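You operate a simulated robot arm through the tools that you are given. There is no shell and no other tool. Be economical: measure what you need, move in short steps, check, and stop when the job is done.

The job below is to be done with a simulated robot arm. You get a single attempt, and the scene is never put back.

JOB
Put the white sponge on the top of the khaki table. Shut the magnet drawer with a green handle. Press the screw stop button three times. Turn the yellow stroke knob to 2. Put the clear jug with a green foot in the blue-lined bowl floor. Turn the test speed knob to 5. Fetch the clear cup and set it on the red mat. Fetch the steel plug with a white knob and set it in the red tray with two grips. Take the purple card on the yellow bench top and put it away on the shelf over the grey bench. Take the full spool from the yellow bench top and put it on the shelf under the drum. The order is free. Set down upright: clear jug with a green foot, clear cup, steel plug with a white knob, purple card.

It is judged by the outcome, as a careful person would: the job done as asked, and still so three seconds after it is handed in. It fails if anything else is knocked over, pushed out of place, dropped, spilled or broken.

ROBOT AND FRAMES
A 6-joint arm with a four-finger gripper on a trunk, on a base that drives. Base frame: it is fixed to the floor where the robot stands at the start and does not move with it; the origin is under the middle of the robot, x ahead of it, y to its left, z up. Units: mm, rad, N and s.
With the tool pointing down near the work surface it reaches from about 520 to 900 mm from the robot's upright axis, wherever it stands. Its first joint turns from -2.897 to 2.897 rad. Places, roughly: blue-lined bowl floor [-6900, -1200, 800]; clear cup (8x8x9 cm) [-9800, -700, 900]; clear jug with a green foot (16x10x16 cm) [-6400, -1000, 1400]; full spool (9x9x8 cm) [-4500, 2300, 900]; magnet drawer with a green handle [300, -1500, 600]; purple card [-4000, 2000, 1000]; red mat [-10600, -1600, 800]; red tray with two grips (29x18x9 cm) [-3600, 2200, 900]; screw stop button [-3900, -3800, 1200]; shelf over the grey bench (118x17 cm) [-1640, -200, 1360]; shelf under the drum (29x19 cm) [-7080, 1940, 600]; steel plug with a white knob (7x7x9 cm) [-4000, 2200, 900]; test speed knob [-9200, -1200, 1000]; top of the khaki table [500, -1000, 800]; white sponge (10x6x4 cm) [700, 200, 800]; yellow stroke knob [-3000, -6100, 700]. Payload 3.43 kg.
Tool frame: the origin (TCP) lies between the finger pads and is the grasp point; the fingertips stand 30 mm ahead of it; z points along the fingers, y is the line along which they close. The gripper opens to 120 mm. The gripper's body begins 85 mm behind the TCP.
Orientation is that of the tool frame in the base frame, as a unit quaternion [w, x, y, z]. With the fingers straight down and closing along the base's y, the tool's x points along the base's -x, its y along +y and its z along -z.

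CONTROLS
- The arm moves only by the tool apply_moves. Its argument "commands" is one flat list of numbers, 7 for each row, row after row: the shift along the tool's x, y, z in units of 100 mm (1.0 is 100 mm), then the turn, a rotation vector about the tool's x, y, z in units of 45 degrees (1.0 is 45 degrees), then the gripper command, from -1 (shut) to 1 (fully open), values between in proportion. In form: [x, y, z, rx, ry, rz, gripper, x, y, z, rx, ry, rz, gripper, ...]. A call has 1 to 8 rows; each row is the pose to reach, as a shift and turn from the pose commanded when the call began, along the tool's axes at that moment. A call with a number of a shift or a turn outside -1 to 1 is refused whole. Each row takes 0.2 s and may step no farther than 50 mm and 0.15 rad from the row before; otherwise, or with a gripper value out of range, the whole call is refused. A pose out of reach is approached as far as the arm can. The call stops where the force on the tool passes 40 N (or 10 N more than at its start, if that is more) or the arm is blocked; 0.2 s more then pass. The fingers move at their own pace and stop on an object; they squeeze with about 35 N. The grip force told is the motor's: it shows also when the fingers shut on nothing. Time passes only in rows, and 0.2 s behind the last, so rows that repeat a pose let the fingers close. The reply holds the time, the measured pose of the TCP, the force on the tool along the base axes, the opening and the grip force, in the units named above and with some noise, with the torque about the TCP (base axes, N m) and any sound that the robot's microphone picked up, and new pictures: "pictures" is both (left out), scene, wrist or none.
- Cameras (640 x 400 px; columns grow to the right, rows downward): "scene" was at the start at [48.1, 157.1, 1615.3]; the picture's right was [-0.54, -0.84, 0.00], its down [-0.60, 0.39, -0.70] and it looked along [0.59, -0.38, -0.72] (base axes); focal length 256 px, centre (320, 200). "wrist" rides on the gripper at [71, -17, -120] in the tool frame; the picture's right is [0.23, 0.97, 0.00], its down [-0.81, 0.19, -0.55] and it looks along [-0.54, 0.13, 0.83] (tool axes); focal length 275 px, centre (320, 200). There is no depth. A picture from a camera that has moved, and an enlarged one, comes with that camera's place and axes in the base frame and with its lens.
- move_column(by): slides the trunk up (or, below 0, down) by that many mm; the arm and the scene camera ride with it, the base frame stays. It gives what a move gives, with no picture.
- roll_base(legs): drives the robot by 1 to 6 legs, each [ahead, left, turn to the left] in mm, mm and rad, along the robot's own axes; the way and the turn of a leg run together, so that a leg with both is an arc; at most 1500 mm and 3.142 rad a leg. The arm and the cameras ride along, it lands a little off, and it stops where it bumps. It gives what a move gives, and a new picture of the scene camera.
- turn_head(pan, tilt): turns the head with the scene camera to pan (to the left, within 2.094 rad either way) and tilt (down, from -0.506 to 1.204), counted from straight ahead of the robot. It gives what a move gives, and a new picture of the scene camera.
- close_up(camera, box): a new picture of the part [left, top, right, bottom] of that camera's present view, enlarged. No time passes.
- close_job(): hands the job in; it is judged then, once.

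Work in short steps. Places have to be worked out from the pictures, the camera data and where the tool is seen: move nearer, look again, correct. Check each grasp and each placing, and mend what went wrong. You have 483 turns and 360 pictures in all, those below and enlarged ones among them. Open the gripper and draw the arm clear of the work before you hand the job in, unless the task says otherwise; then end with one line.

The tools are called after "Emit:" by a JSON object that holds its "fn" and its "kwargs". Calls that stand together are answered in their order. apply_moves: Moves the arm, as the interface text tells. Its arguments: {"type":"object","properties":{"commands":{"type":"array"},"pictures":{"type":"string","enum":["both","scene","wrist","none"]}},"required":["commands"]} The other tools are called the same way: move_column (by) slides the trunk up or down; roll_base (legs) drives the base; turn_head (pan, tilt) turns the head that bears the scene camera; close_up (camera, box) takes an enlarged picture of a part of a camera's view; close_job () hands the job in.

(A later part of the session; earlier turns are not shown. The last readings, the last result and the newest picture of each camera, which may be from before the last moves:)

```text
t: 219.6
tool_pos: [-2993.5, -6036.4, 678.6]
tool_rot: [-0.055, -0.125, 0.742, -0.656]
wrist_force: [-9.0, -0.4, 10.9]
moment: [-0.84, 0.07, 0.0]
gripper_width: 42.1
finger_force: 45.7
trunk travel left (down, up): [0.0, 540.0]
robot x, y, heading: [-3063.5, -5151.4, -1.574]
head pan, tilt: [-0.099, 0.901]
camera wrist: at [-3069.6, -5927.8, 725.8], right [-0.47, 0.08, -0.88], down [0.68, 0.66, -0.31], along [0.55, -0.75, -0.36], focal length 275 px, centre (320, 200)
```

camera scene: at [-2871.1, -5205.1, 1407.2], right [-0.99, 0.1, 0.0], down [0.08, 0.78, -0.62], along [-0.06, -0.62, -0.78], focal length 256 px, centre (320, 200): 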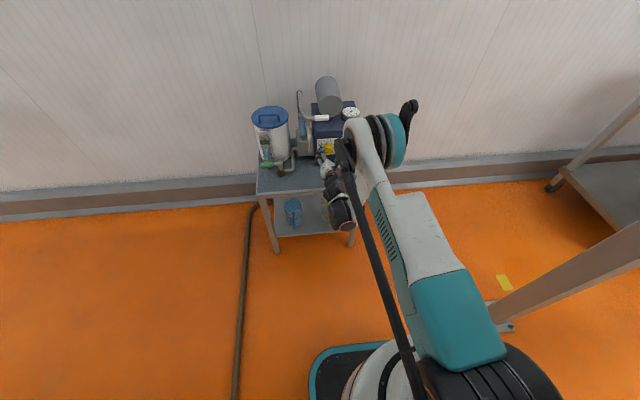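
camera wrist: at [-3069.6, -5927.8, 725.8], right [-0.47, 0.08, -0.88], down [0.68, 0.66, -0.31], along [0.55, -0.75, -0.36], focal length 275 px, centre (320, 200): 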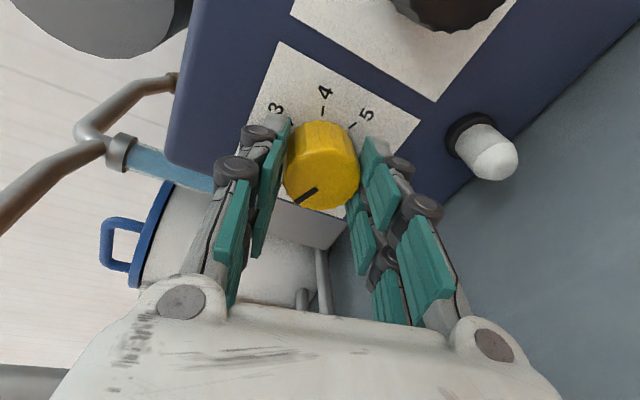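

It turned with the grip. Another 45°.

Emit:
{"fn": "apply_moves", "kwargs": {"commands": [0, 0, 0, 0.019, -0.018, 0.165, -0.6, 0, 0, 0, 0.038, -0.036, 0.33, -0.6, 0, 0, 0, 0.057, -0.053, 0.495, -0.6, 0, 0, 0, 0.077, -0.071, 0.66, -0.6, 0, 0, 0, 0.096, -0.089, 0.825, -0.6, 0, 0, 0, 0.115, -0.107, 0.988, -0.6], "pictures": "wrist"}}

```text
t: 221.0
tool_pos: [-2994.7, -6035.4, 676.5]
tool_rot: [0.225, 0.129, 0.71, -0.654]
wrist_force: [-0.7, -3.4, -16.5]
moment: [-0.64, 0.03, -0.87]
gripper_width: 42.1
finger_force: 44.7
out of reach, approached as far as the arm can: row 6
trunk travel left (down, up): [0.0, 540.0]
robot x, y, heading: [-3065.7, -5146.0, -1.578]
head pan, tilt: [-0.099, 0.901]
stopped in row 6: the force on the tool passed its limit at 44 N (the readings are from after the stop); the commanded pose is now the measured one
camera wrist: at [-3084.6, -5927.8, 660.2], right [0.27, 0.08, -0.96], down [0.71, 0.66, 0.25], along [0.65, -0.75, 0.12], focal length 275 px, centre (320, 200)
```

wrist: 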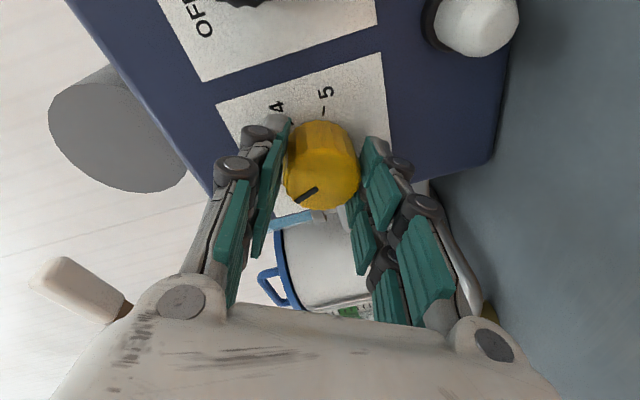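

Total turn ≈ 89°. Release and withdraw along +y.

Emit:
{"fn": "apply_moves", "kwargs": {"commands": [0, 0, 0, 0, 0, 0, -0.1, 0, 0, 0, 0, 0, 0, 0.2, 0, 0, 0, 0, 0, 0, 0.25, 0, 0, -0.2, 0, 0, 0, 0.25, 0, 0, -0.4, 0, 0, 0, 0.25], "pictures": "none"}}

Emit:
{"fn": "roll_base", "kwargs": {"legs": [[-80, 0, 0]]}}

Emit:
{"fn": "close_up", "kwargs": {"camera": "wrist", "box": [240, 60, 440, 260]}}

```text
t: 222.2
tool_pos: [-2999.7, -6019.3, 684.8]
tool_rot: [0.227, 0.129, 0.71, -0.654]
wrist_force: [0.0, 0.1, -0.8]
moment: [0.0, -0.02, 0.0]
gripper_width: 75.0
finger_force: 0.1
out of reach, approached as far as the arm can: row 4, 5
trunk travel left (down, up): [0.0, 540.0]
robot x, y, heading: [-3065.5, -5154.4, -1.578]
head pan, tilt: [-0.099, 0.901]
```

```text
t: 223.2
tool_pos: [-2998.8, -5940.3, 684.0]
tool_rot: [0.226, 0.129, 0.71, -0.654]
wrist_force: [0.2, -0.3, 0.5]
moment: [-0.03, 0.01, 0.02]
gripper_width: 74.7
finger_force: 0.1
trunk travel left (down, up): [0.0, 540.0]
robot x, y, heading: [-3067.3, -5069.3, -1.572]
head pan, tilt: [-0.099, 0.901]
camera scene: at [-2870.9, -5126.7, 1407.2], right [-0.99, 0.1, 0.0], down [0.08, 0.78, -0.62], along [-0.07, -0.62, -0.78], focal length 256 px, centre (320, 200)
```

scene: 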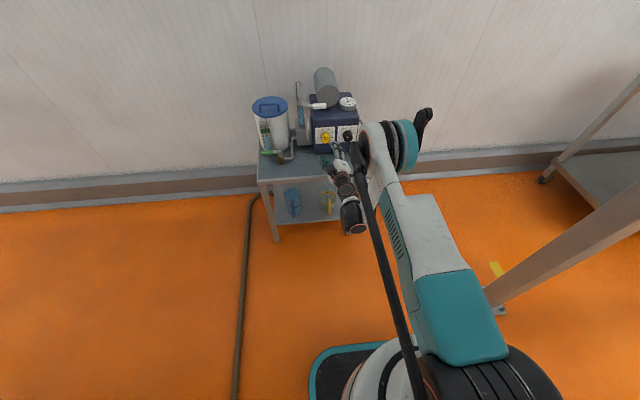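

```text
2.00 times, centred on (340, 160) of wrist
camera zoom: at [-3088.2, -5831.8, 667.8], right [0.27, 0.08, -0.96], down [0.71, 0.66, 0.25], along [0.65, -0.75, 0.12], focal length 551 px, centre (280, 280)
```

zoom: 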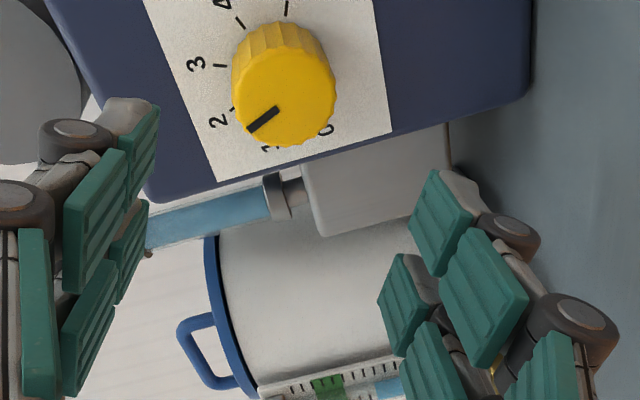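

Emit:
{"fn": "close_up", "kwargs": {"camera": "scene", "box": [300, 115, 360, 155]}}

```text
10.00 times, centred on (330, 135) of scene
camera zoom: at [-2870.9, -5126.7, 1407.2], right [-0.99, 0.1, 0.0], down [0.08, 0.78, -0.62], along [-0.07, -0.62, -0.78], focal length 2555 px, centre (220, 850)
```

zoom: 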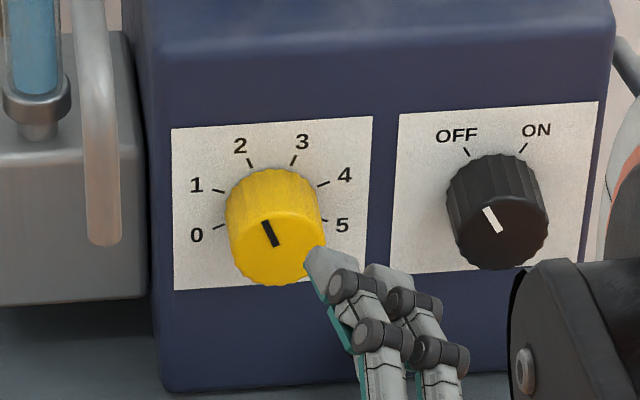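

The yellow knob points at 2. Now raise the trunk and tuck the arm again before leaving.

Emit:
{"fn": "move_column", "kwargs": {"by": 400}}

Emit:
{"fn": "apply_moves", "kwargs": {"commands": [-0.02, 0.02, -0.16, -0.13, 0.073, 0.023, -1, -0.04, 0.04, -0.33, -0.262, 0.145, 0.046, -1, -0.06, 0.06, -0.5, -0.393, 0.218, 0.069, -1, -0.08, 0.08, -0.66, -0.524, 0.29, 0.092, -1, -0.1, 0.1, -0.83, -0.655, 0.363, 0.115, -1, -0.113, 0.111, -0.98, -0.786, 0.436, 0.138, -1], "pictures": "none"}}

```text
t: 227.1
tool_pos: [-2999.0, -5940.2, 1084.5]
tool_rot: [0.225, 0.129, 0.71, -0.655]
wrist_force: [0.2, -0.8, 0.2]
moment: [-0.01, 0.01, 0.0]
gripper_width: 75.2
finger_force: 0.0
trunk travel left (down, up): [-400.0, 140.0]
robot x, y, heading: [-3061.5, -5075.4, -1.58]
head pan, tilt: [-0.099, 0.901]
```

```text
t: 228.5
tool_pos: [-2998.1, -5841.4, 1084.3]
tool_rot: [0.166, 0.201, 0.894, -0.365]
wrist_force: [-0.3, -0.8, -0.3]
moment: [0.04, -0.06, 0.01]
gripper_width: 0.1
finger_force: 33.7
out of reach, approached as far as the arm can: row 1, 2, 3, 4
trunk travel left (down, up): [-400.0, 140.0]
robot x, y, heading: [-3063.7, -5070.6, -1.578]
head pan, tilt: [-0.099, 0.901]
```

Emit:
{"fn": "apply_moves", "kwargs": {"commands": [0.04, 0.11, -0.12, -0.135, 0.111, 0.016, -1, 0.08, 0.22, -0.24, -0.27, 0.222, 0.032, -1, 0.12, 0.33, -0.36, -0.405, 0.333, 0.048, -1, 0.16, 0.43, -0.48, -0.54, 0.445, 0.065, -1, 0.2, 0.54, -0.6, -0.675, 0.556, 0.081, -1, 0.24, 0.65, -0.72, -0.81, 0.667, 0.097, -1], "pictures": "none"}}

```text
t: 229.9
tool_pos: [-2998.9, -5740.6, 1084.5]
tool_rot: [0.0, 0.259, 0.966, 0.0]
wrist_force: [0.8, -0.3, 0.0]
moment: [-0.02, 0.02, 0.0]
gripper_width: 0.0
finger_force: 33.8
trunk travel left (down, up): [-400.0, 140.0]
robot x, y, heading: [-3060.8, -5070.8, -1.582]
head pan, tilt: [-0.099, 0.901]
```

Now retrace the way out past the post in steps.

Emit:
{"fn": "roll_base", "kwargs": {"legs": [[205, -66, 0], [0, 0, 1.1], [-2, -212, 0]]}}

```text
t: 235.5
tool_pos: [-2611.1, -5718.9, 1083.6]
tool_rot: [0.001, -0.274, 0.962, -0.001]
wrist_force: [-1.1, -1.5, 0.0]
moment: [0.03, -0.03, 0.01]
gripper_width: 0.0
finger_force: 32.8
trunk travel left (down, up): [-400.0, 140.0]
robot x, y, heading: [-3235.4, -5452.8, -0.495]
head pan, tilt: [-0.099, 0.901]
camera scene: at [-3092.8, -5316.2, 1807.4], right [-0.56, -0.83, 0.0], down [-0.65, 0.44, -0.62], along [0.51, -0.35, -0.78], focal length 256 px, centre (320, 200)
```

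scene: 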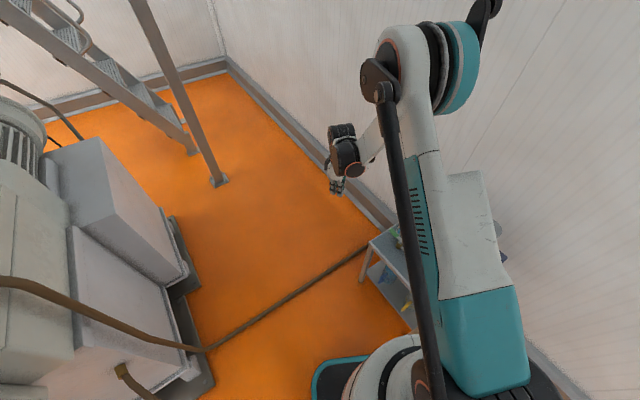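

Emit:
{"fn": "roll_base", "kwargs": {"legs": [[-184, -590, 0], [-481, -219, 0]]}}

```text
t: 241.7
tool_pos: [-3592.2, -6127.3, 1084.3]
tool_rot: [0.001, -0.272, 0.962, -0.001]
wrist_force: [0.0, 0.8, -0.1]
moment: [0.0, 0.0, -0.03]
gripper_width: 0.0
finger_force: 33.5
trunk travel left (down, up): [-400.0, 140.0]
robot x, y, heading: [-4214.4, -5866.2, -0.502]
head pan, tilt: [-0.099, 0.901]
camera scene: at [-4073.3, -5721.6, 1807.3], right [-0.56, -0.83, 0.0], down [-0.65, 0.44, -0.62], along [0.51, -0.35, -0.78], focal length 256 px, centre (320, 200)
```

scene: 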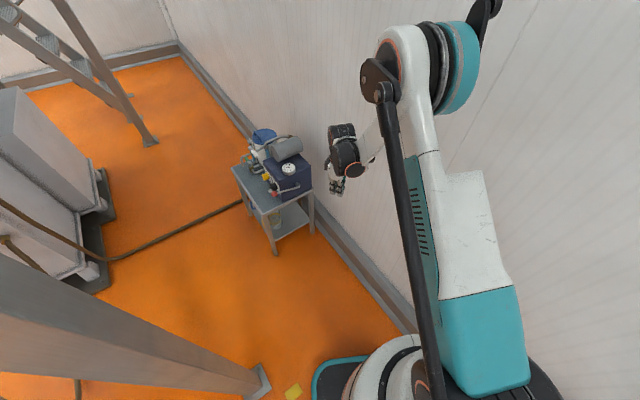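

Emit:
{"fn": "roll_base", "kwargs": {"legs": [[-51, 104, 0], [0, 0, -0.27], [-313, 289, 0]]}}

```text
t: 246.0
tool_pos: [-3696.3, -5738.0, 1083.6]
tool_rot: [0.002, -0.143, 0.99, -0.001]
wrist_force: [0.0, -0.1, 0.0]
moment: [-0.03, 0.03, 0.04]
gripper_width: 0.0
finger_force: 33.1
trunk travel left (down, up): [-400.0, 140.0]
robot x, y, heading: [-4226.6, -5322.6, -0.771]
head pan, tilt: [-0.099, 0.901]
camera scene: at [-4051.1, -5220.0, 1807.2], right [-0.76, -0.65, 0.0], down [-0.51, 0.6, -0.62], along [0.4, -0.47, -0.78], focal length 256 px, centre (320, 200)
```

scene: 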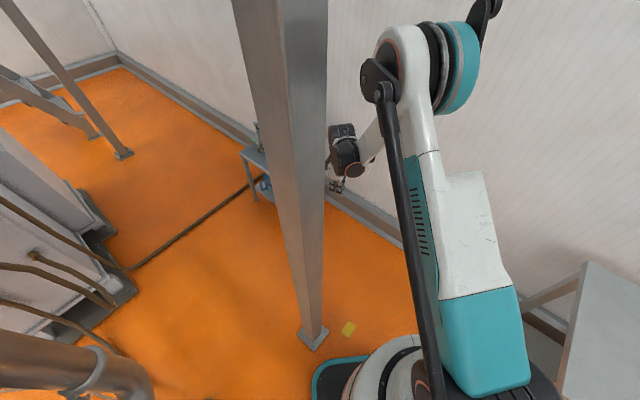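

Emit:
{"fn": "roll_base", "kwargs": {"legs": [[-1070, -1010, 0], [-1010, 1040, 0], [-600, 620, 0], [0, 0, 2.34]]}}

Emit:
{"fn": "turn_head", "kwargs": {"pan": 0.2, "tilt": 0.25}}

```text
t: 270.0
tool_pos: [-5850.0, -2306.4, 1085.0]
tool_rot: [-0.002, 0.969, -0.246, -0.001]
wrist_force: [0.3, 0.4, 0.8]
moment: [-0.02, 0.03, 0.02]
gripper_width: 0.0
finger_force: 33.7
trunk travel left (down, up): [-400.0, 140.0]
robot x, y, heading: [-5767.4, -2974.0, 1.591]
head pan, tilt: [-0.099, 0.901]
camera scene: at [-5964.1, -2924.2, 1807.2], right [1.0, -0.08, 0.0], down [-0.06, -0.78, -0.62], along [0.05, 0.62, -0.78], focal length 256 px, centre (320, 200)
```

scene: 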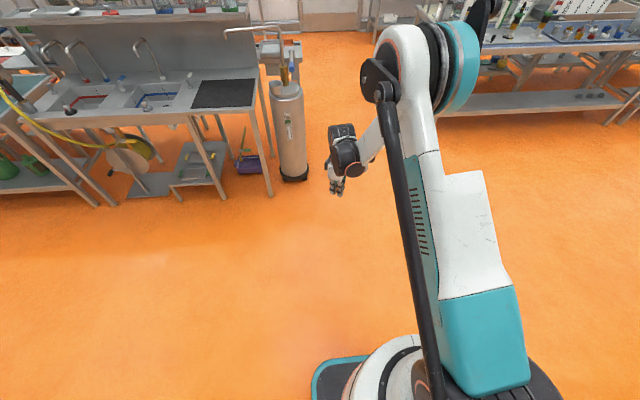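

```text
t: 271.0
tool_pos: [-5851.3, -2307.4, 1083.8]
tool_rot: [-0.001, 0.969, -0.245, 0.0]
wrist_force: [-0.3, 0.4, 0.7]
moment: [-0.02, 0.01, 0.04]
gripper_width: 0.3
finger_force: 33.7
trunk travel left (down, up): [-400.0, 140.0]
robot x, y, heading: [-5769.2, -2977.3, 1.591]
head pan, tilt: [0.201, 0.25]
camera scene: at [-5990.5, -2908.3, 1864.1], right [0.98, 0.22, 0.0], down [0.05, -0.24, -0.97], along [-0.21, 0.95, -0.25], focal length 256 px, centre (320, 200)
```

scene: 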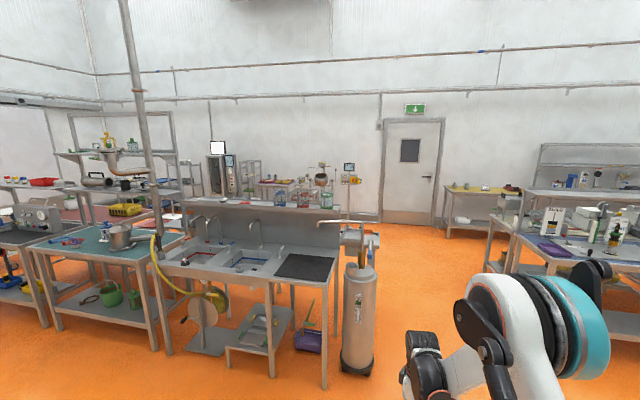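

The sinks ahead have red- and blue-lined bowls, and jugs stand on the shelf above. Enlarge both.

Emit:
{"fn": "close_up", "kwargs": {"camera": "scene", "box": [180, 160, 360, 290]}}

Emit:
{"fn": "close_up", "kwargs": {"camera": "scene", "box": [0, 160, 180, 310]}}

```text
3.08 times, centred on (270, 225) of scene
camera zoom: at [-5990.5, -2908.3, 1864.1], right [0.98, 0.22, 0.0], down [0.05, -0.24, -0.97], along [-0.21, 0.95, -0.25], focal length 786 px, centre (474, 123)
```

zoom: 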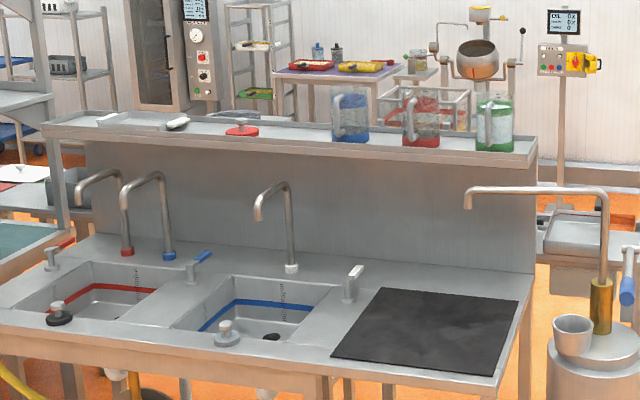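

```text
2.67 times, centred on (90, 235) of scene
camera zoom: at [-5990.5, -2908.3, 1864.1], right [0.98, 0.22, 0.0], down [0.05, -0.24, -0.97], along [-0.21, 0.95, -0.25], focal length 681 px, centre (933, 107)
```

zoom: 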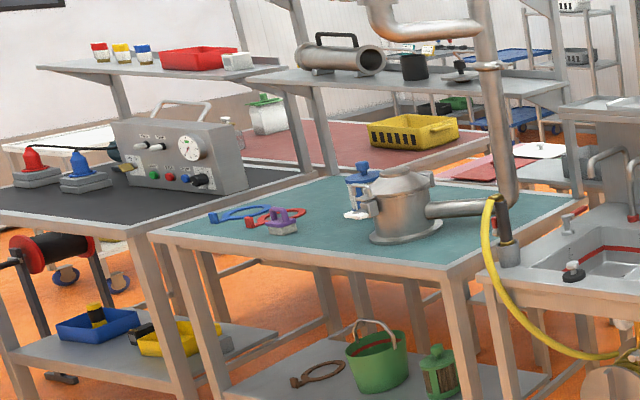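

The green-footed jug is at the right end of the shelf (~(-6360, -1000, 1370)), and the blue-lined bowl is the right-hand sink. I'll drive in front of the jug and raise the trunk.

Emit:
{"fn": "roll_base", "kwargs": {"legs": [[980, 540, -0.02]]}}

Emit:
{"fn": "move_column", "kwargs": {"by": 140}}

Emit:
{"fn": "apply_moves", "kwargs": {"commands": [0, 0, -0.2, 0, 0, -0.16, 1, 0, 0, -0.5, 0, 0, -0.32, 1, 0, 0, -0.8, 0, 0, -0.48, 1, 0, 0, -1, 0, 0, -0.65, 1], "pictures": "none"}}

Emit:
{"fn": "turn_head", "kwargs": {"pan": -0.1, "tilt": 0.6}}

```text
t: 276.7
tool_pos: [-6381.0, -1328.1, 1084.1]
tool_rot: [-0.001, 0.967, -0.255, -0.001]
wrist_force: [-0.4, 0.1, 0.2]
moment: [0.02, -0.01, 0.0]
gripper_width: 0.0
finger_force: 33.1
trunk travel left (down, up): [-400.0, 140.0]
robot x, y, heading: [-6310.7, -2000.8, 1.571]
head pan, tilt: [0.201, 0.25]
camera scene: at [-6531.2, -1926.8, 1864.1], right [0.98, 0.2, 0.0], down [0.05, -0.24, -0.97], along [-0.2, 0.95, -0.25], focal length 256 px, centre (320, 200)
```

scene: 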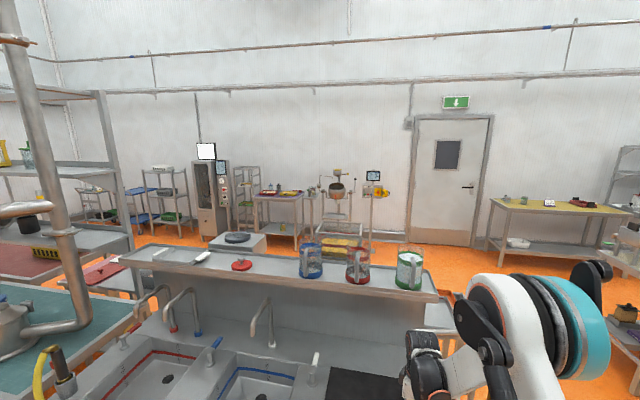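

```text
t: 278.4
tool_pos: [-6380.5, -1327.7, 1223.9]
tool_rot: [-0.001, 0.967, -0.256, 0.0]
wrist_force: [0.2, -1.3, -0.1]
moment: [0.03, 0.05, 0.01]
gripper_width: 0.0
finger_force: 33.6
trunk travel left (down, up): [-540.0, 0.0]
robot x, y, heading: [-6308.5, -1997.6, 1.57]
head pan, tilt: [0.201, 0.25]
```

```text
t: 279.4
tool_pos: [-6381.8, -1330.0, 1323.9]
tool_rot: [-0.001, 1.0, -0.002, 0.0]
wrist_force: [0.7, -0.5, 0.8]
moment: [0.0, 0.04, 0.01]
gripper_width: 120.2
finger_force: 0.0
trunk travel left (down, up): [-540.0, 0.0]
robot x, y, heading: [-6311.8, -1995.9, 1.568]
head pan, tilt: [0.201, 0.25]
```

```text
t: 280.2
tool_pos: [-6381.3, -1328.3, 1325.4]
tool_rot: [-0.001, 1.0, -0.003, 0.0]
wrist_force: [0.5, -0.7, 0.0]
moment: [-0.01, 0.0, 0.01]
gripper_width: 120.2
finger_force: 0.1
trunk travel left (down, up): [-540.0, 0.0]
robot x, y, heading: [-6312.9, -1997.2, 1.572]
head pan, tilt: [-0.099, 0.6]
camera scene: at [-6503.6, -1931.0, 1972.1], right [1.0, -0.1, 0.0], down [-0.05, -0.56, -0.83], along [0.08, 0.82, -0.56], focal length 256 px, centre (320, 200)
```

scene: 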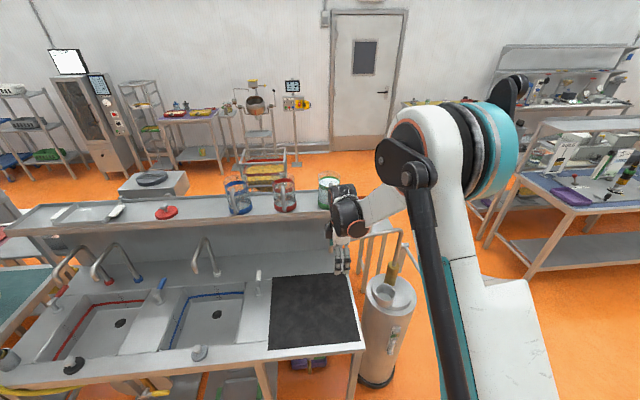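

Triangulated: jug base at about (-6364, -962, 1270), top ≈1430. I'll raise and extend the arm first, keeping in front of the shelf.

Emit:
{"fn": "apply_moves", "kwargs": {"commands": [0, -0.2, -0.33, 0, 0, 0, 1, 0, -0.4, -0.66, 0, 0, 0, 1, 0, -0.6, -1, 0, 0, 0, 1], "pictures": "none"}}

Emit:
{"fn": "apply_moves", "kwargs": {"commands": [0, -0.33, -0.2, 0, 0, 0, 1, 0, -0.66, -0.4, 0, 0, 0, 1, 0, -1, -0.6, 0, 0, 0, 1], "pictures": "wrist"}}

```text
t: 281.0
tool_pos: [-6380.4, -1269.2, 1421.7]
tool_rot: [-0.002, 1.0, -0.003, 0.0]
wrist_force: [0.9, -1.1, 0.3]
moment: [0.01, 0.01, 0.04]
gripper_width: 120.2
finger_force: 0.0
trunk travel left (down, up): [-540.0, 0.0]
robot x, y, heading: [-6312.9, -1999.3, 1.569]
head pan, tilt: [-0.099, 0.6]
```

```text
t: 281.8
tool_pos: [-6379.2, -1166.4, 1482.9]
tool_rot: [-0.001, 1.0, -0.003, 0.0]
wrist_force: [-0.5, 0.2, 0.4]
moment: [-0.04, -0.02, 0.02]
gripper_width: 119.8
finger_force: 0.1
trunk travel left (down, up): [-540.0, 0.0]
robot x, y, heading: [-6313.4, -1999.6, 1.574]
head pan, tilt: [-0.099, 0.6]
camera wrist: at [-6309.3, -1150.0, 1602.0], right [0.23, -0.97, 0.0], down [-0.81, -0.19, 0.55], along [-0.54, -0.12, -0.83], focal length 275 px, centre (320, 200)
```

wrist: 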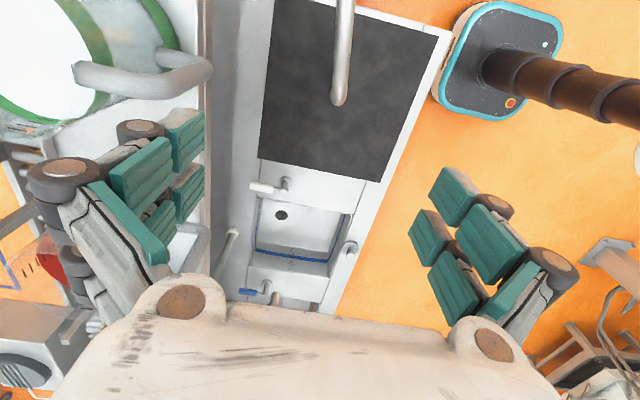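

The jug's handle points toward me (-y), so I should close along x instead. Rotate the tool +90°.

Emit:
{"fn": "apply_moves", "kwargs": {"commands": [0, 0, 0, 0, 0, 0.17, 1, 0, 0, 0, 0, 0, 0.34, 1, 0, 0, 0, 0, 0, 0.51, 1, 0, 0, 0, 0, 0, 0.68, 1, 0, 0, 0, 0, 0, 0.84, 1, 0, 0, 0, 0, 0, 1, 1], "pictures": "none"}}

Emit:
{"fn": "apply_moves", "kwargs": {"commands": [0, 0, 0, 0, 0, 0.17, 1, 0, 0, 0, 0, 0, 0.34, 1, 0, 0, 0, 0, 0, 0.51, 1, 0, 0, 0, 0, 0, 0.68, 1, 0, 0, 0, 0, 0, 0.84, 1, 0, 0, 0, 0, 0, 1, 1], "pictures": "wrist"}}

```text
t: 283.2
tool_pos: [-6377.9, -1168.3, 1483.9]
tool_rot: [-0.001, 0.923, -0.385, -0.001]
wrist_force: [-0.5, 0.3, -0.9]
moment: [-0.02, 0.0, 0.01]
gripper_width: 120.1
finger_force: 0.0
trunk travel left (down, up): [-540.0, 0.0]
robot x, y, heading: [-6311.3, -1998.8, 1.572]
head pan, tilt: [-0.099, 0.6]
```

```text
t: 284.6
tool_pos: [-6379.4, -1169.9, 1484.3]
tool_rot: [0.001, -0.705, 0.71, 0.001]
wrist_force: [0.4, -0.2, -0.1]
moment: [0.01, 0.02, 0.0]
gripper_width: 120.1
finger_force: 0.0
trunk travel left (down, up): [-540.0, 0.0]
robot x, y, heading: [-6311.0, -1998.5, 1.57]
head pan, tilt: [-0.099, 0.6]
camera wrist: at [-6364.7, -1241.5, 1603.3], right [-0.97, -0.22, 0.0], down [-0.19, 0.81, 0.55], along [-0.12, 0.54, -0.83], focal length 275 px, centre (320, 200)
```

wrist: 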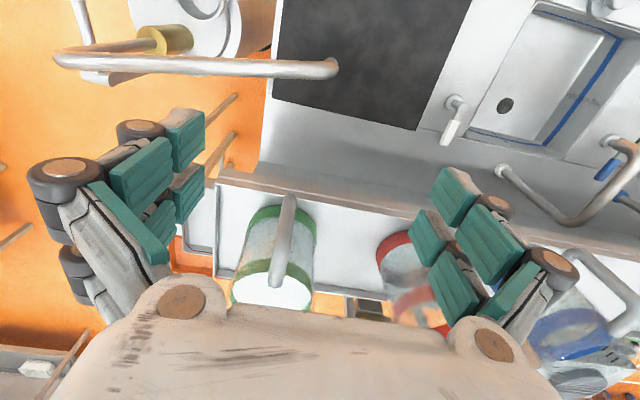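

The jug (centre ≈(-6370, -985)) is seen ahead, handle toward me. I'll drive 170 mm ahead so the tool comes over it and look.

Emit:
{"fn": "roll_base", "kwargs": {"legs": [[165, 0, 0]]}}

Emit:
{"fn": "apply_moves", "kwargs": {"commands": [0, 0, 0, 0, 0, 0, 1], "pictures": "wrist"}}

```text
t: 286.1
tool_pos: [-6379.3, -1001.4, 1483.1]
tool_rot: [0.0, -0.705, 0.709, 0.001]
wrist_force: [-0.2, 0.2, -0.1]
moment: [-0.07, 0.0, -0.01]
gripper_width: 120.1
finger_force: 0.1
trunk travel left (down, up): [-540.0, 0.0]
robot x, y, heading: [-6312.3, -1833.3, 1.575]
head pan, tilt: [-0.099, 0.6]
camera scene: at [-6503.8, -1761.2, 1971.9], right [1.0, -0.1, 0.0], down [-0.06, -0.56, -0.82], along [0.08, 0.82, -0.57], focal length 256 px, centre (320, 200)
```

scene: 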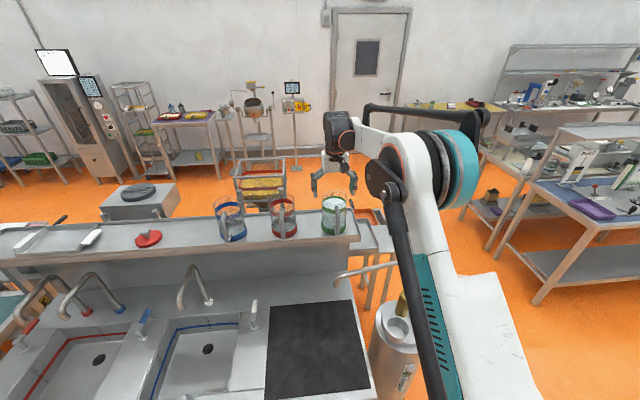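

```text
t: 286.4
tool_pos: [-6378.7, -1001.8, 1483.7]
tool_rot: [0.001, -0.704, 0.71, 0.001]
wrist_force: [0.2, -0.1, -0.4]
moment: [-0.01, 0.0, -0.03]
gripper_width: 119.7
finger_force: 0.2
trunk travel left (down, up): [-540.0, 0.0]
robot x, y, heading: [-6314.5, -1833.8, 1.568]
head pan, tilt: [-0.099, 0.6]
camera wrist: at [-6364.0, -1074.2, 1603.0], right [-0.97, -0.22, 0.0], down [-0.19, 0.81, 0.55], along [-0.12, 0.54, -0.83], focal length 275 px, centre (320, 200)
```

wrist: 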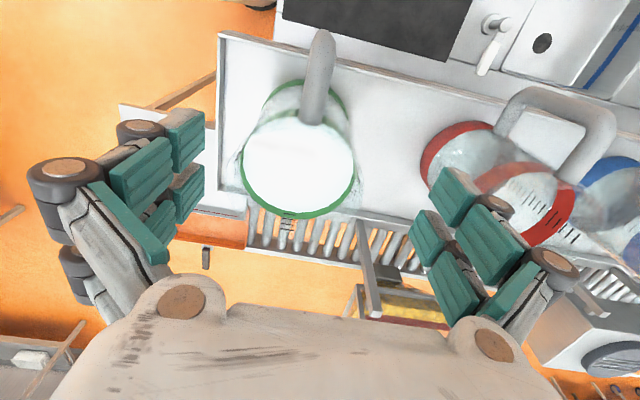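

Emit:
{"fn": "close_up", "kwargs": {"camera": "wrist", "box": [200, 20, 400, 230]}}

Emit:
{"fn": "close_up", "kwargs": {"camera": "scene", "box": [200, 150, 380, 260]}}

```text
1.90 times, centred on (300, 125) of wrist
camera zoom: at [-6364.0, -1074.2, 1603.0], right [-0.97, -0.22, 0.0], down [-0.19, 0.81, 0.55], along [-0.12, 0.54, -0.83], focal length 524 px, centre (358, 343)
```

zoom: 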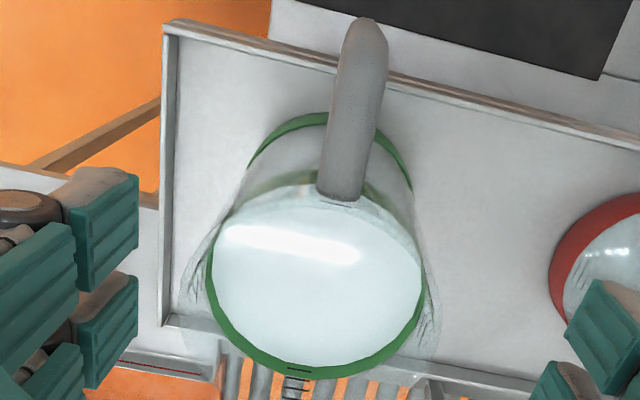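

```text
3.56 times, centred on (290, 205) of scene
camera zoom: at [-6503.8, -1763.4, 1972.0], right [1.0, -0.1, 0.0], down [-0.06, -0.56, -0.82], along [0.08, 0.82, -0.57], focal length 908 px, centre (427, 182)
```

zoom: 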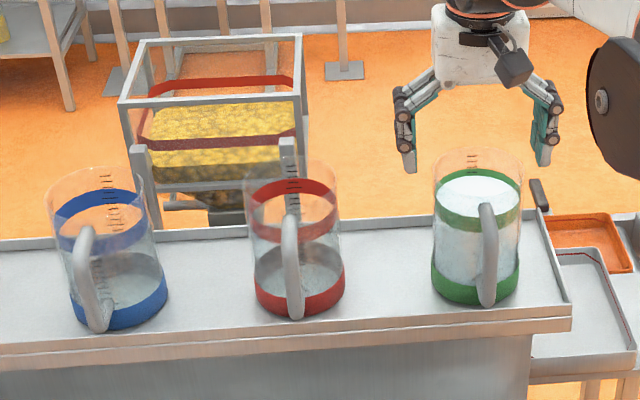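

The jug holds white liquid to its green band, so it must stay level. Its axis is about (-6369, -972), rim ≈1433. I'll centre over it and lower to z≈1388 with fingers wide open.

Emit:
{"fn": "apply_moves", "kwargs": {"commands": [-0.3, -0.1, 0, 0, 0, 0, 1, -0.3, -0.1, 0.12, 0, 0, 0, 1, -0.3, -0.1, 0.12, 0, 0, 0, 1], "pictures": "wrist"}}

```text
t: 287.2
tool_pos: [-6367.6, -971.4, 1471.9]
tool_rot: [0.001, -0.705, 0.71, 0.001]
wrist_force: [0.6, 0.8, -0.3]
moment: [-0.03, 0.02, 0.02]
gripper_width: 120.1
finger_force: 0.1
trunk travel left (down, up): [-540.0, 0.0]
robot x, y, heading: [-6313.0, -1832.8, 1.57]
head pan, tilt: [-0.099, 0.6]
camera wrist: at [-6352.3, -1043.6, 1590.9], right [-0.97, -0.22, 0.0], down [-0.19, 0.81, 0.55], along [-0.12, 0.54, -0.83], focal length 275 px, centre (320, 200)
```

wrist: 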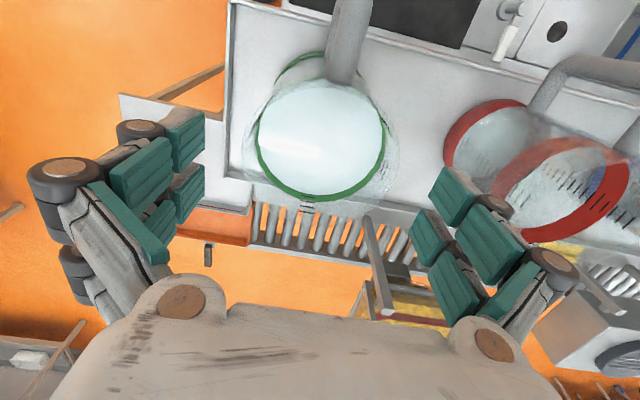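

Centred exactly. Lower 85 mm.

Emit:
{"fn": "apply_moves", "kwargs": {"commands": [0, 0, 0.2, 0, 0, 0, 1, 0, 0, 0.4, 0, 0, 0, 1, 0, 0, 0.6, 0, 0, 0, 1, 0, 0, 0.75, 0, 0, 0, 1, 0, 0, 0.85, 0, 0, 0, 1], "pictures": "wrist"}}

```text
t: 288.4
tool_pos: [-6369.0, -971.5, 1387.9]
tool_rot: [0.0, -0.705, 0.709, 0.001]
wrist_force: [0.5, 0.2, 0.5]
moment: [-0.05, 0.0, 0.0]
gripper_width: 119.8
finger_force: 0.0
trunk travel left (down, up): [-540.0, 0.0]
robot x, y, heading: [-6305.2, -1832.5, 1.574]
head pan, tilt: [-0.099, 0.6]
camera wrist: at [-6352.9, -1043.1, 1507.1], right [-0.97, -0.22, 0.0], down [-0.19, 0.81, 0.55], along [-0.12, 0.54, -0.83], focal length 275 px, centre (320, 200)
```

wrist: 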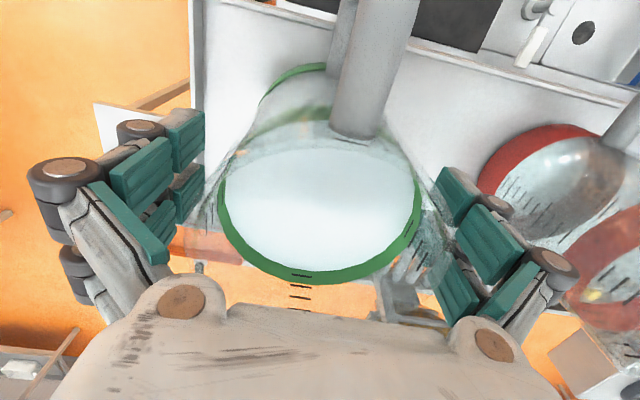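

Fingers straddle the jug. Lower 12 mm more and close gently.

Emit:
{"fn": "apply_moves", "kwargs": {"commands": [0, 0, 0.12, 0, 0, 0, 1, 0, 0, 0.12, 0, 0, 0, 0.7, 0, 0, 0.12, 0, 0, 0, 0.5, 0, 0, 0.12, 0, 0, 0, 0.2, 0, 0, 0.12, 0, 0, 0, 0.2], "pictures": "wrist"}}

```text
t: 289.6
tool_pos: [-6370.1, -971.0, 1379.5]
tool_rot: [0.002, -0.704, 0.71, 0.002]
wrist_force: [-2.4, 9.4, 26.7]
moment: [-0.42, 0.17, -0.11]
gripper_width: 100.4
finger_force: 34.4
trunk travel left (down, up): [-540.0, 0.0]
robot x, y, heading: [-6312.6, -1829.1, 1.577]
head pan, tilt: [-0.099, 0.6]
stopped in row 5: the force on the tool passed its limit at 42 N (the readings are from after the stop); the commanded pose is now the measured one
camera wrist: at [-6354.0, -1044.3, 1498.1], right [-0.97, -0.22, 0.0], down [-0.19, 0.81, 0.56], along [-0.12, 0.54, -0.83], focal length 275 px, centre (320, 200)
```

wrist: 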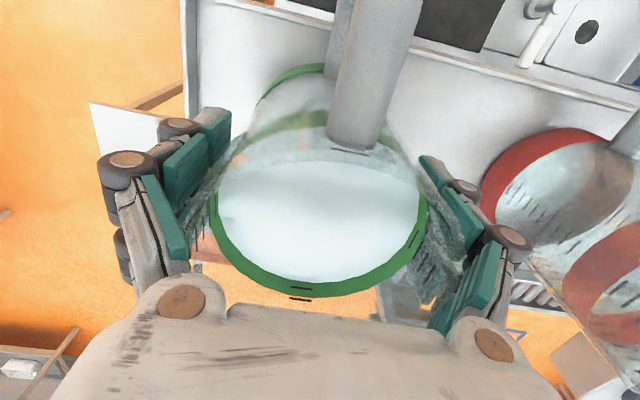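

Gripped at 100 mm. Lift 60 mm slowly.

Emit:
{"fn": "apply_moves", "kwargs": {"commands": [0, 0, -0.05, 0, 0, 0, -0.2, 0, 0, -0.12, 0, 0, 0, -0.2, 0, 0, -0.22, 0, 0, 0, -0.2, 0, 0, -0.34, 0, 0, 0, -0.2, 0, 0, -0.46, 0, 0, 0, -0.2, 0, 0, -0.6, 0, 0, 0, -0.2], "pictures": "both"}}

```text
t: 291.0
tool_pos: [-6369.8, -970.2, 1437.0]
tool_rot: [0.001, -0.705, 0.709, 0.002]
wrist_force: [-0.5, 0.2, -9.0]
moment: [0.11, 0.0, 0.02]
gripper_width: 98.3
finger_force: 35.2
trunk travel left (down, up): [-540.0, 0.0]
robot x, y, heading: [-6311.1, -1833.1, 1.573]
head pan, tilt: [-0.099, 0.6]
camera scene: at [-6503.8, -1762.7, 1971.9], right [1.0, -0.1, 0.0], down [-0.06, -0.56, -0.82], along [0.08, 0.82, -0.57], focal length 256 px, centre (320, 200)
camera wrist: at [-6353.7, -1042.6, 1555.8], right [-0.97, -0.22, 0.0], down [-0.19, 0.81, 0.56], along [-0.12, 0.54, -0.83], focal length 275 px, centre (320, 200)
```

scene: 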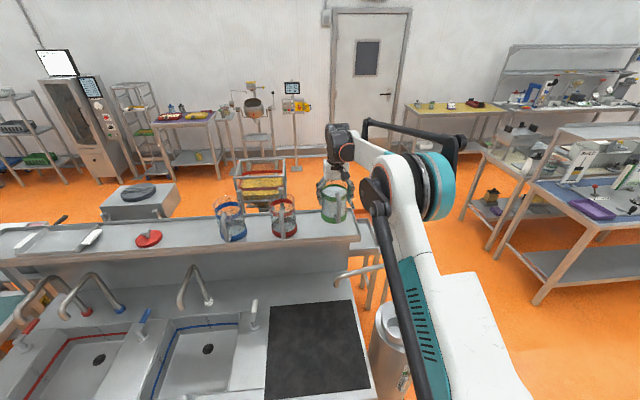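
wrist: 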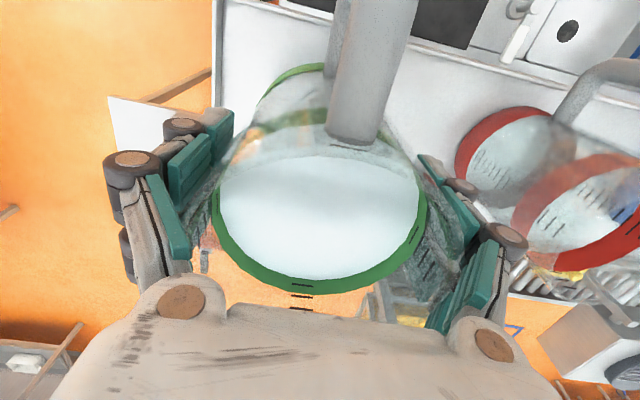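

The jug is held level (≈0.9 kg). Back away from the shelf, move left in front of the blue-lined sink and look.

Emit:
{"fn": "roll_base", "kwargs": {"legs": [[-330, 0, 0], [0, 500, 0]]}}

Emit:
{"fn": "turn_head", "kwargs": {"pan": -0.15, "tilt": 0.75}}

```text
t: 295.7
tool_pos: [-6869.4, -1302.3, 1436.9]
tool_rot: [0.001, -0.706, 0.708, 0.001]
wrist_force: [-1.2, 0.0, -8.8]
moment: [0.13, -0.03, 0.01]
gripper_width: 97.2
finger_force: 34.6
trunk travel left (down, up): [-540.0, 0.0]
robot x, y, heading: [-6807.1, -2158.9, 1.573]
head pan, tilt: [-0.099, 0.6]
camera scene: at [-7000.9, -2094.7, 1971.8], right [1.0, -0.09, 0.0], down [-0.05, -0.56, -0.82], along [0.08, 0.82, -0.57], focal length 256 px, centre (320, 200)
```

scene: 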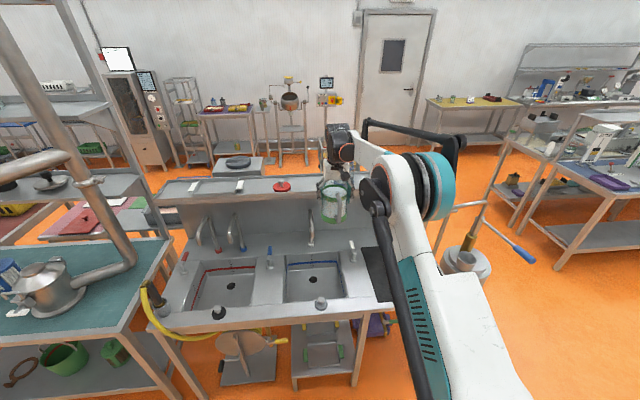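

```text
t: 296.4
tool_pos: [-6867.6, -1301.5, 1435.8]
tool_rot: [0.002, -0.706, 0.708, 0.002]
wrist_force: [-0.1, 0.2, -8.7]
moment: [0.15, 0.02, 0.0]
gripper_width: 97.0
finger_force: 34.8
trunk travel left (down, up): [-540.0, 0.0]
robot x, y, heading: [-6809.6, -2162.9, 1.577]
head pan, tilt: [-0.15, 0.75]
camera scene: at [-6995.9, -2100.7, 1959.1], right [0.99, -0.14, 0.0], down [-0.1, -0.68, -0.73], along [0.11, 0.72, -0.68], focal length 256 px, centre (320, 200)
```

scene: 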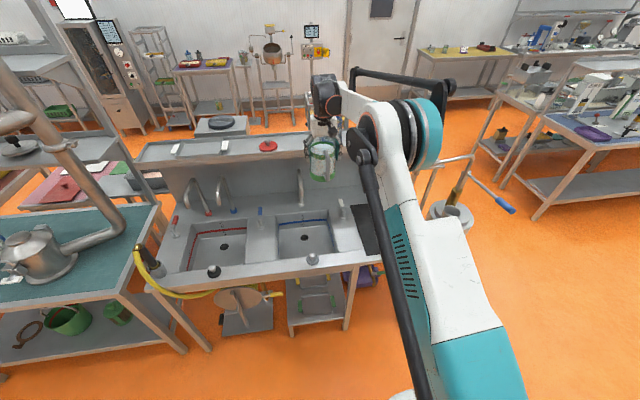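

Emit:
{"fn": "close_up", "kwargs": {"camera": "scene", "box": [180, 130, 380, 270]}}

```text
2.86 times, centred on (280, 200) of scene
camera zoom: at [-6995.9, -2100.7, 1959.1], right [0.99, -0.14, 0.0], down [-0.1, -0.68, -0.73], along [0.11, 0.72, -0.68], focal length 730 px, centre (434, 200)
```

zoom: 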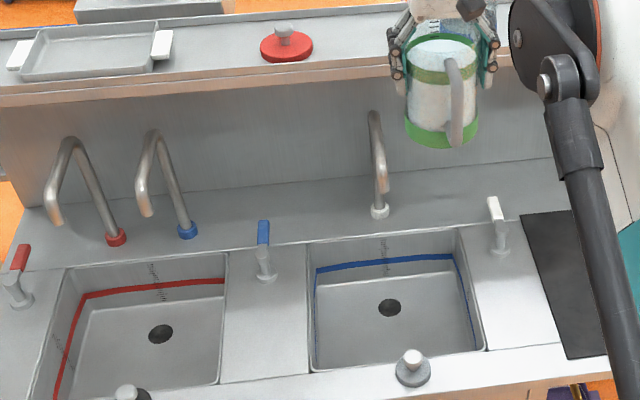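

The bowl spans about x -7090…-6790, y -1373…-1070, with a tap spout tip hanging over its middle at (-6945, -1179, ~1145). I'll set the jug in the front-right part, turned 45° so its handle points front-left. First rotate and pull the arm in, then move the base closer.

Emit:
{"fn": "apply_moves", "kwargs": {"commands": [0.16, 0, 0, 0, 0, 0.16, -0.2, 0.33, 0, 0, 0, 0, 0.33, -0.2, 0.5, 0, 0, 0, 0, 0.5, -0.2, 0.67, 0, 0, 0, 0, 0.67, -0.2, 0.83, 0, 0, 0, 0, 0.83, -0.2, 1, 0, 0, 0, 0, 1, -0.2], "pictures": "none"}}

Emit:
{"fn": "roll_base", "kwargs": {"legs": [[135, -15, 0]]}}

```text
t: 297.8
tool_pos: [-6869.9, -1402.5, 1436.4]
tool_rot: [0.001, -0.381, 0.925, 0.003]
wrist_force: [0.2, -1.3, -8.5]
moment: [0.11, -0.11, 0.0]
gripper_width: 97.3
finger_force: 34.8
trunk travel left (down, up): [-540.0, 0.0]
robot x, y, heading: [-6806.0, -2161.5, 1.579]
head pan, tilt: [-0.15, 0.75]
```

```text
t: 299.1
tool_pos: [-6854.2, -1261.2, 1433.8]
tool_rot: [0.001, -0.381, 0.925, 0.002]
wrist_force: [0.4, 2.1, -9.3]
moment: [0.05, -0.07, 0.02]
gripper_width: 97.5
finger_force: 35.0
trunk travel left (down, up): [-540.0, 0.0]
robot x, y, heading: [-6789.6, -2025.7, 1.571]
head pan, tilt: [-0.15, 0.75]
camera scene: at [-6981.5, -1961.0, 1959.0], right [0.99, -0.15, 0.0], down [-0.1, -0.68, -0.73], along [0.11, 0.72, -0.68], focal length 256 px, centre (320, 200)
```

scene: 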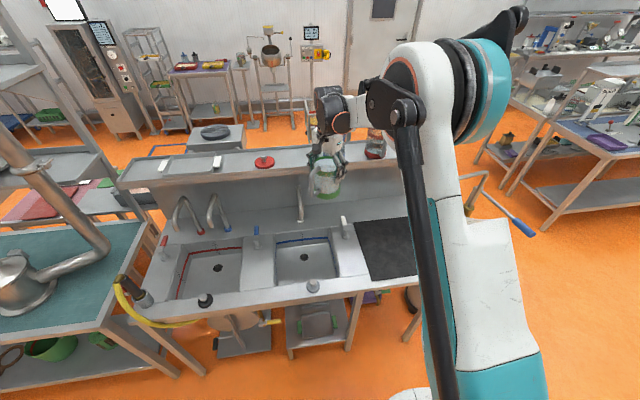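

On position. Lower 250 mm and look.

Emit:
{"fn": "move_column", "kwargs": {"by": -250}}

Emit:
{"fn": "apply_moves", "kwargs": {"commands": [0, 0, 0, 0, 0, 0, -0.2], "pictures": "both"}}

```text
t: 301.7
tool_pos: [-6855.2, -1265.3, 1185.6]
tool_rot: [0.0, -0.382, 0.924, 0.003]
wrist_force: [-0.5, 1.0, -8.0]
moment: [0.12, -0.09, -0.02]
gripper_width: 97.4
finger_force: 35.5
trunk travel left (down, up): [-290.0, 250.0]
robot x, y, heading: [-6793.7, -2029.0, 1.578]
head pan, tilt: [-0.15, 0.75]
```

```text
t: 302.1
tool_pos: [-6854.9, -1264.0, 1184.8]
tool_rot: [0.0, -0.381, 0.925, 0.002]
wrist_force: [-0.6, 0.8, -8.9]
moment: [0.09, -0.07, 0.01]
gripper_width: 97.4
finger_force: 34.9
trunk travel left (down, up): [-290.0, 250.0]
robot x, y, heading: [-6793.9, -2025.8, 1.574]
head pan, tilt: [-0.15, 0.75]
camera scene: at [-6981.8, -1963.9, 1709.1], right [0.99, -0.15, 0.0], down [-0.1, -0.68, -0.73], along [0.11, 0.72, -0.68], focal length 256 px, centre (320, 200)
camera wrist: at [-6894.9, -1327.9, 1304.4], right [-0.85, 0.53, 0.0], down [0.44, 0.71, 0.56], along [0.29, 0.47, -0.83], focal length 275 px, centre (320, 200)
```

scene: 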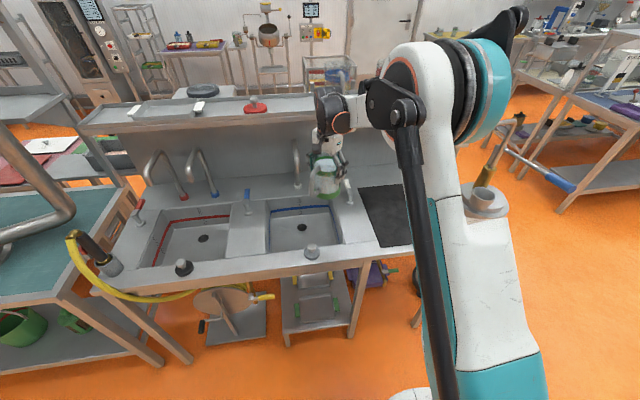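
wrist: 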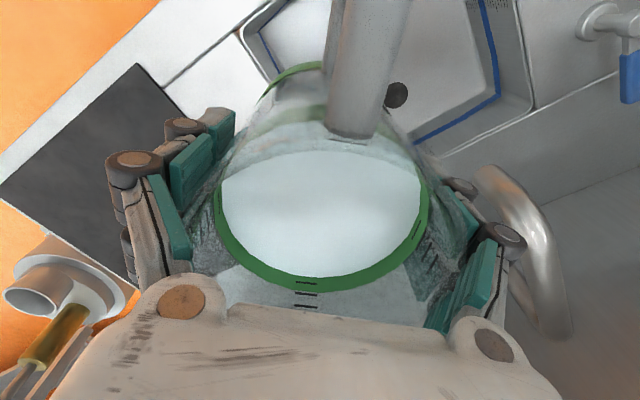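

The bowl floor is about z 790. I'll shift 20 mm toward front-left for wall clearance, lower the trunk 160 mm, then go on with force checking.

Emit:
{"fn": "apply_moves", "kwargs": {"commands": [0.1, 0, 0, 0, 0, 0, -0.2, 0.2, -0.02, 0, 0, 0, 0, -0.2], "pictures": "none"}}

Emit:
{"fn": "move_column", "kwargs": {"by": -160}}

Emit:
{"fn": "apply_moves", "kwargs": {"commands": [0, 0, 0.2, 0, 0, 0, -0.2, 0, 0, 0.4, 0, 0, 0, -0.2, 0, 0, 0.6, 0, 0, 0, -0.2, 0, 0, 0.75, 0, 0, 0, -0.2], "pictures": "both"}}

```text
t: 302.7
tool_pos: [-6869.0, -1280.9, 1185.6]
tool_rot: [-0.001, -0.382, 0.924, 0.002]
wrist_force: [-0.7, -1.0, -9.0]
moment: [0.1, -0.07, 0.02]
gripper_width: 97.3
finger_force: 35.0
trunk travel left (down, up): [-290.0, 250.0]
robot x, y, heading: [-6792.6, -2025.8, 1.574]
head pan, tilt: [-0.15, 0.75]
```

```text
t: 304.5
tool_pos: [-6868.3, -1279.5, 1026.3]
tool_rot: [0.0, -0.381, 0.924, 0.002]
wrist_force: [0.6, -0.6, -9.1]
moment: [0.15, -0.11, 0.0]
gripper_width: 97.3
finger_force: 35.1
trunk travel left (down, up): [-130.0, 410.0]
robot x, y, heading: [-6792.2, -2028.2, 1.576]
head pan, tilt: [-0.15, 0.75]
```

```text
t: 305.5
tool_pos: [-6868.8, -1279.6, 949.8]
tool_rot: [0.0, -0.38, 0.925, 0.001]
wrist_force: [-0.1, 0.0, -9.0]
moment: [0.09, -0.1, 0.0]
gripper_width: 97.2
finger_force: 35.0
trunk travel left (down, up): [-130.0, 410.0]
robot x, y, heading: [-6793.2, -2029.9, 1.576]
head pan, tilt: [-0.15, 0.75]
camera scene: at [-6981.8, -1963.8, 1549.0], right [0.99, -0.15, 0.0], down [-0.1, -0.68, -0.73], along [0.11, 0.72, -0.68], focal length 256 px, centre (320, 200)
camera wrist: at [-6908.3, -1343.0, 1068.2], right [-0.85, 0.53, 0.0], down [0.44, 0.71, 0.56], along [0.29, 0.47, -0.83], focal length 275 px, centre (320, 200)
```

scene: 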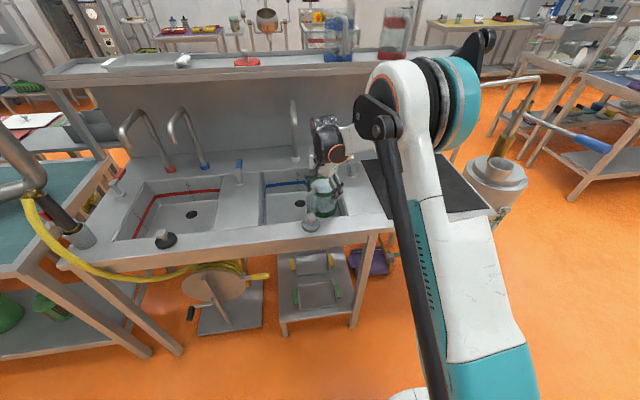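
wrist: 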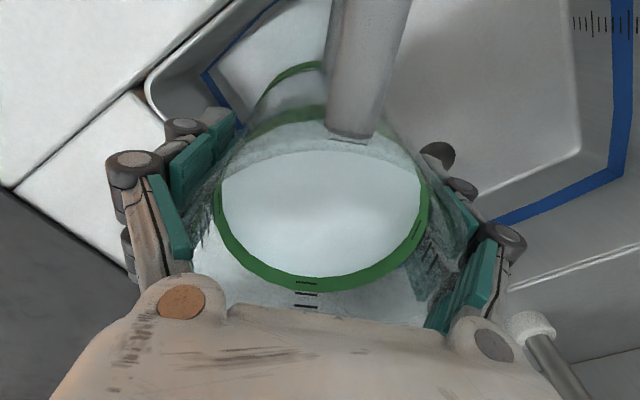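

The jug is inside the bowl, base ≈843. Continue down in small rows until it touches.

Emit:
{"fn": "apply_moves", "kwargs": {"commands": [0, 0, 0.1, 0, 0, 0, -0.2, 0, 0, 0.2, 0, 0, 0, -0.2, 0, 0, 0.3, 0, 0, 0, -0.2, 0, 0, 0.38, 0, 0, 0, -0.2, 0, 0, 0.44, 0, 0, 0, -0.2, 0, 0, 0.5, 0, 0, 0, -0.2, 0, 0, 0.56, 0, 0, 0, -0.2, 0, 0, 0.62, 0, 0, 0, -0.2], "pictures": "none"}}

```text
t: 307.3
tool_pos: [-6868.7, -1279.0, 887.8]
tool_rot: [0.0, -0.381, 0.925, 0.003]
wrist_force: [0.0, -0.7, -8.3]
moment: [0.12, -0.13, 0.0]
gripper_width: 97.2
finger_force: 35.1
trunk travel left (down, up): [-130.0, 410.0]
robot x, y, heading: [-6791.2, -2027.3, 1.576]
head pan, tilt: [-0.15, 0.75]
```

Emit:
{"fn": "apply_moves", "kwargs": {"commands": [0, 0, 0.06, 0, 0, 0, -0.2, 0, 0, 0.12, 0, 0, 0, -0.2, 0, 0, 0.18, 0, 0, 0, -0.2, 0, 0, 0.24, 0, 0, 0, -0.2, 0, 0, 0.3, 0, 0, 0, -0.2, 0, 0, 0.36, 0, 0, 0, -0.2], "pictures": "both"}}

```text
t: 308.5
tool_pos: [-6868.7, -1279.0, 863.5]
tool_rot: [0.001, -0.381, 0.925, 0.004]
wrist_force: [-0.6, -1.6, 23.0]
moment: [-0.88, 0.07, -0.1]
gripper_width: 97.5
finger_force: 35.2
trunk travel left (down, up): [-130.0, 410.0]
robot x, y, heading: [-6792.2, -2024.0, 1.575]
head pan, tilt: [-0.15, 0.75]
stopped in row 6: the force on the tool passed its limit at 50 N (the readings are from after the stop); the commanded pose is now the measured one
camera scene: at [-6981.5, -1967.0, 1549.5], right [0.99, -0.15, 0.0], down [-0.1, -0.67, -0.73], along [0.11, 0.72, -0.68], focal length 256 px, centre (320, 200)
camera wrist: at [-6907.5, -1343.2, 982.6], right [-0.85, 0.53, 0.0], down [0.44, 0.7, 0.56], along [0.29, 0.48, -0.83], focal length 275 px, centre (320, 200)
```

scene: 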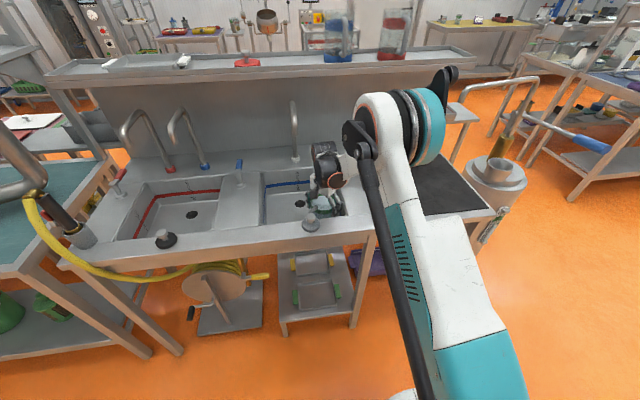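
wrist: 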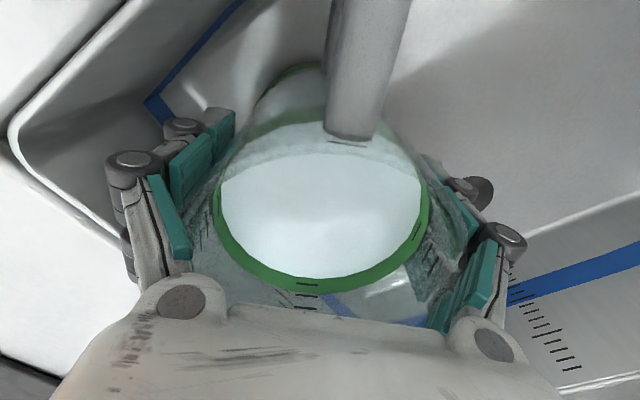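

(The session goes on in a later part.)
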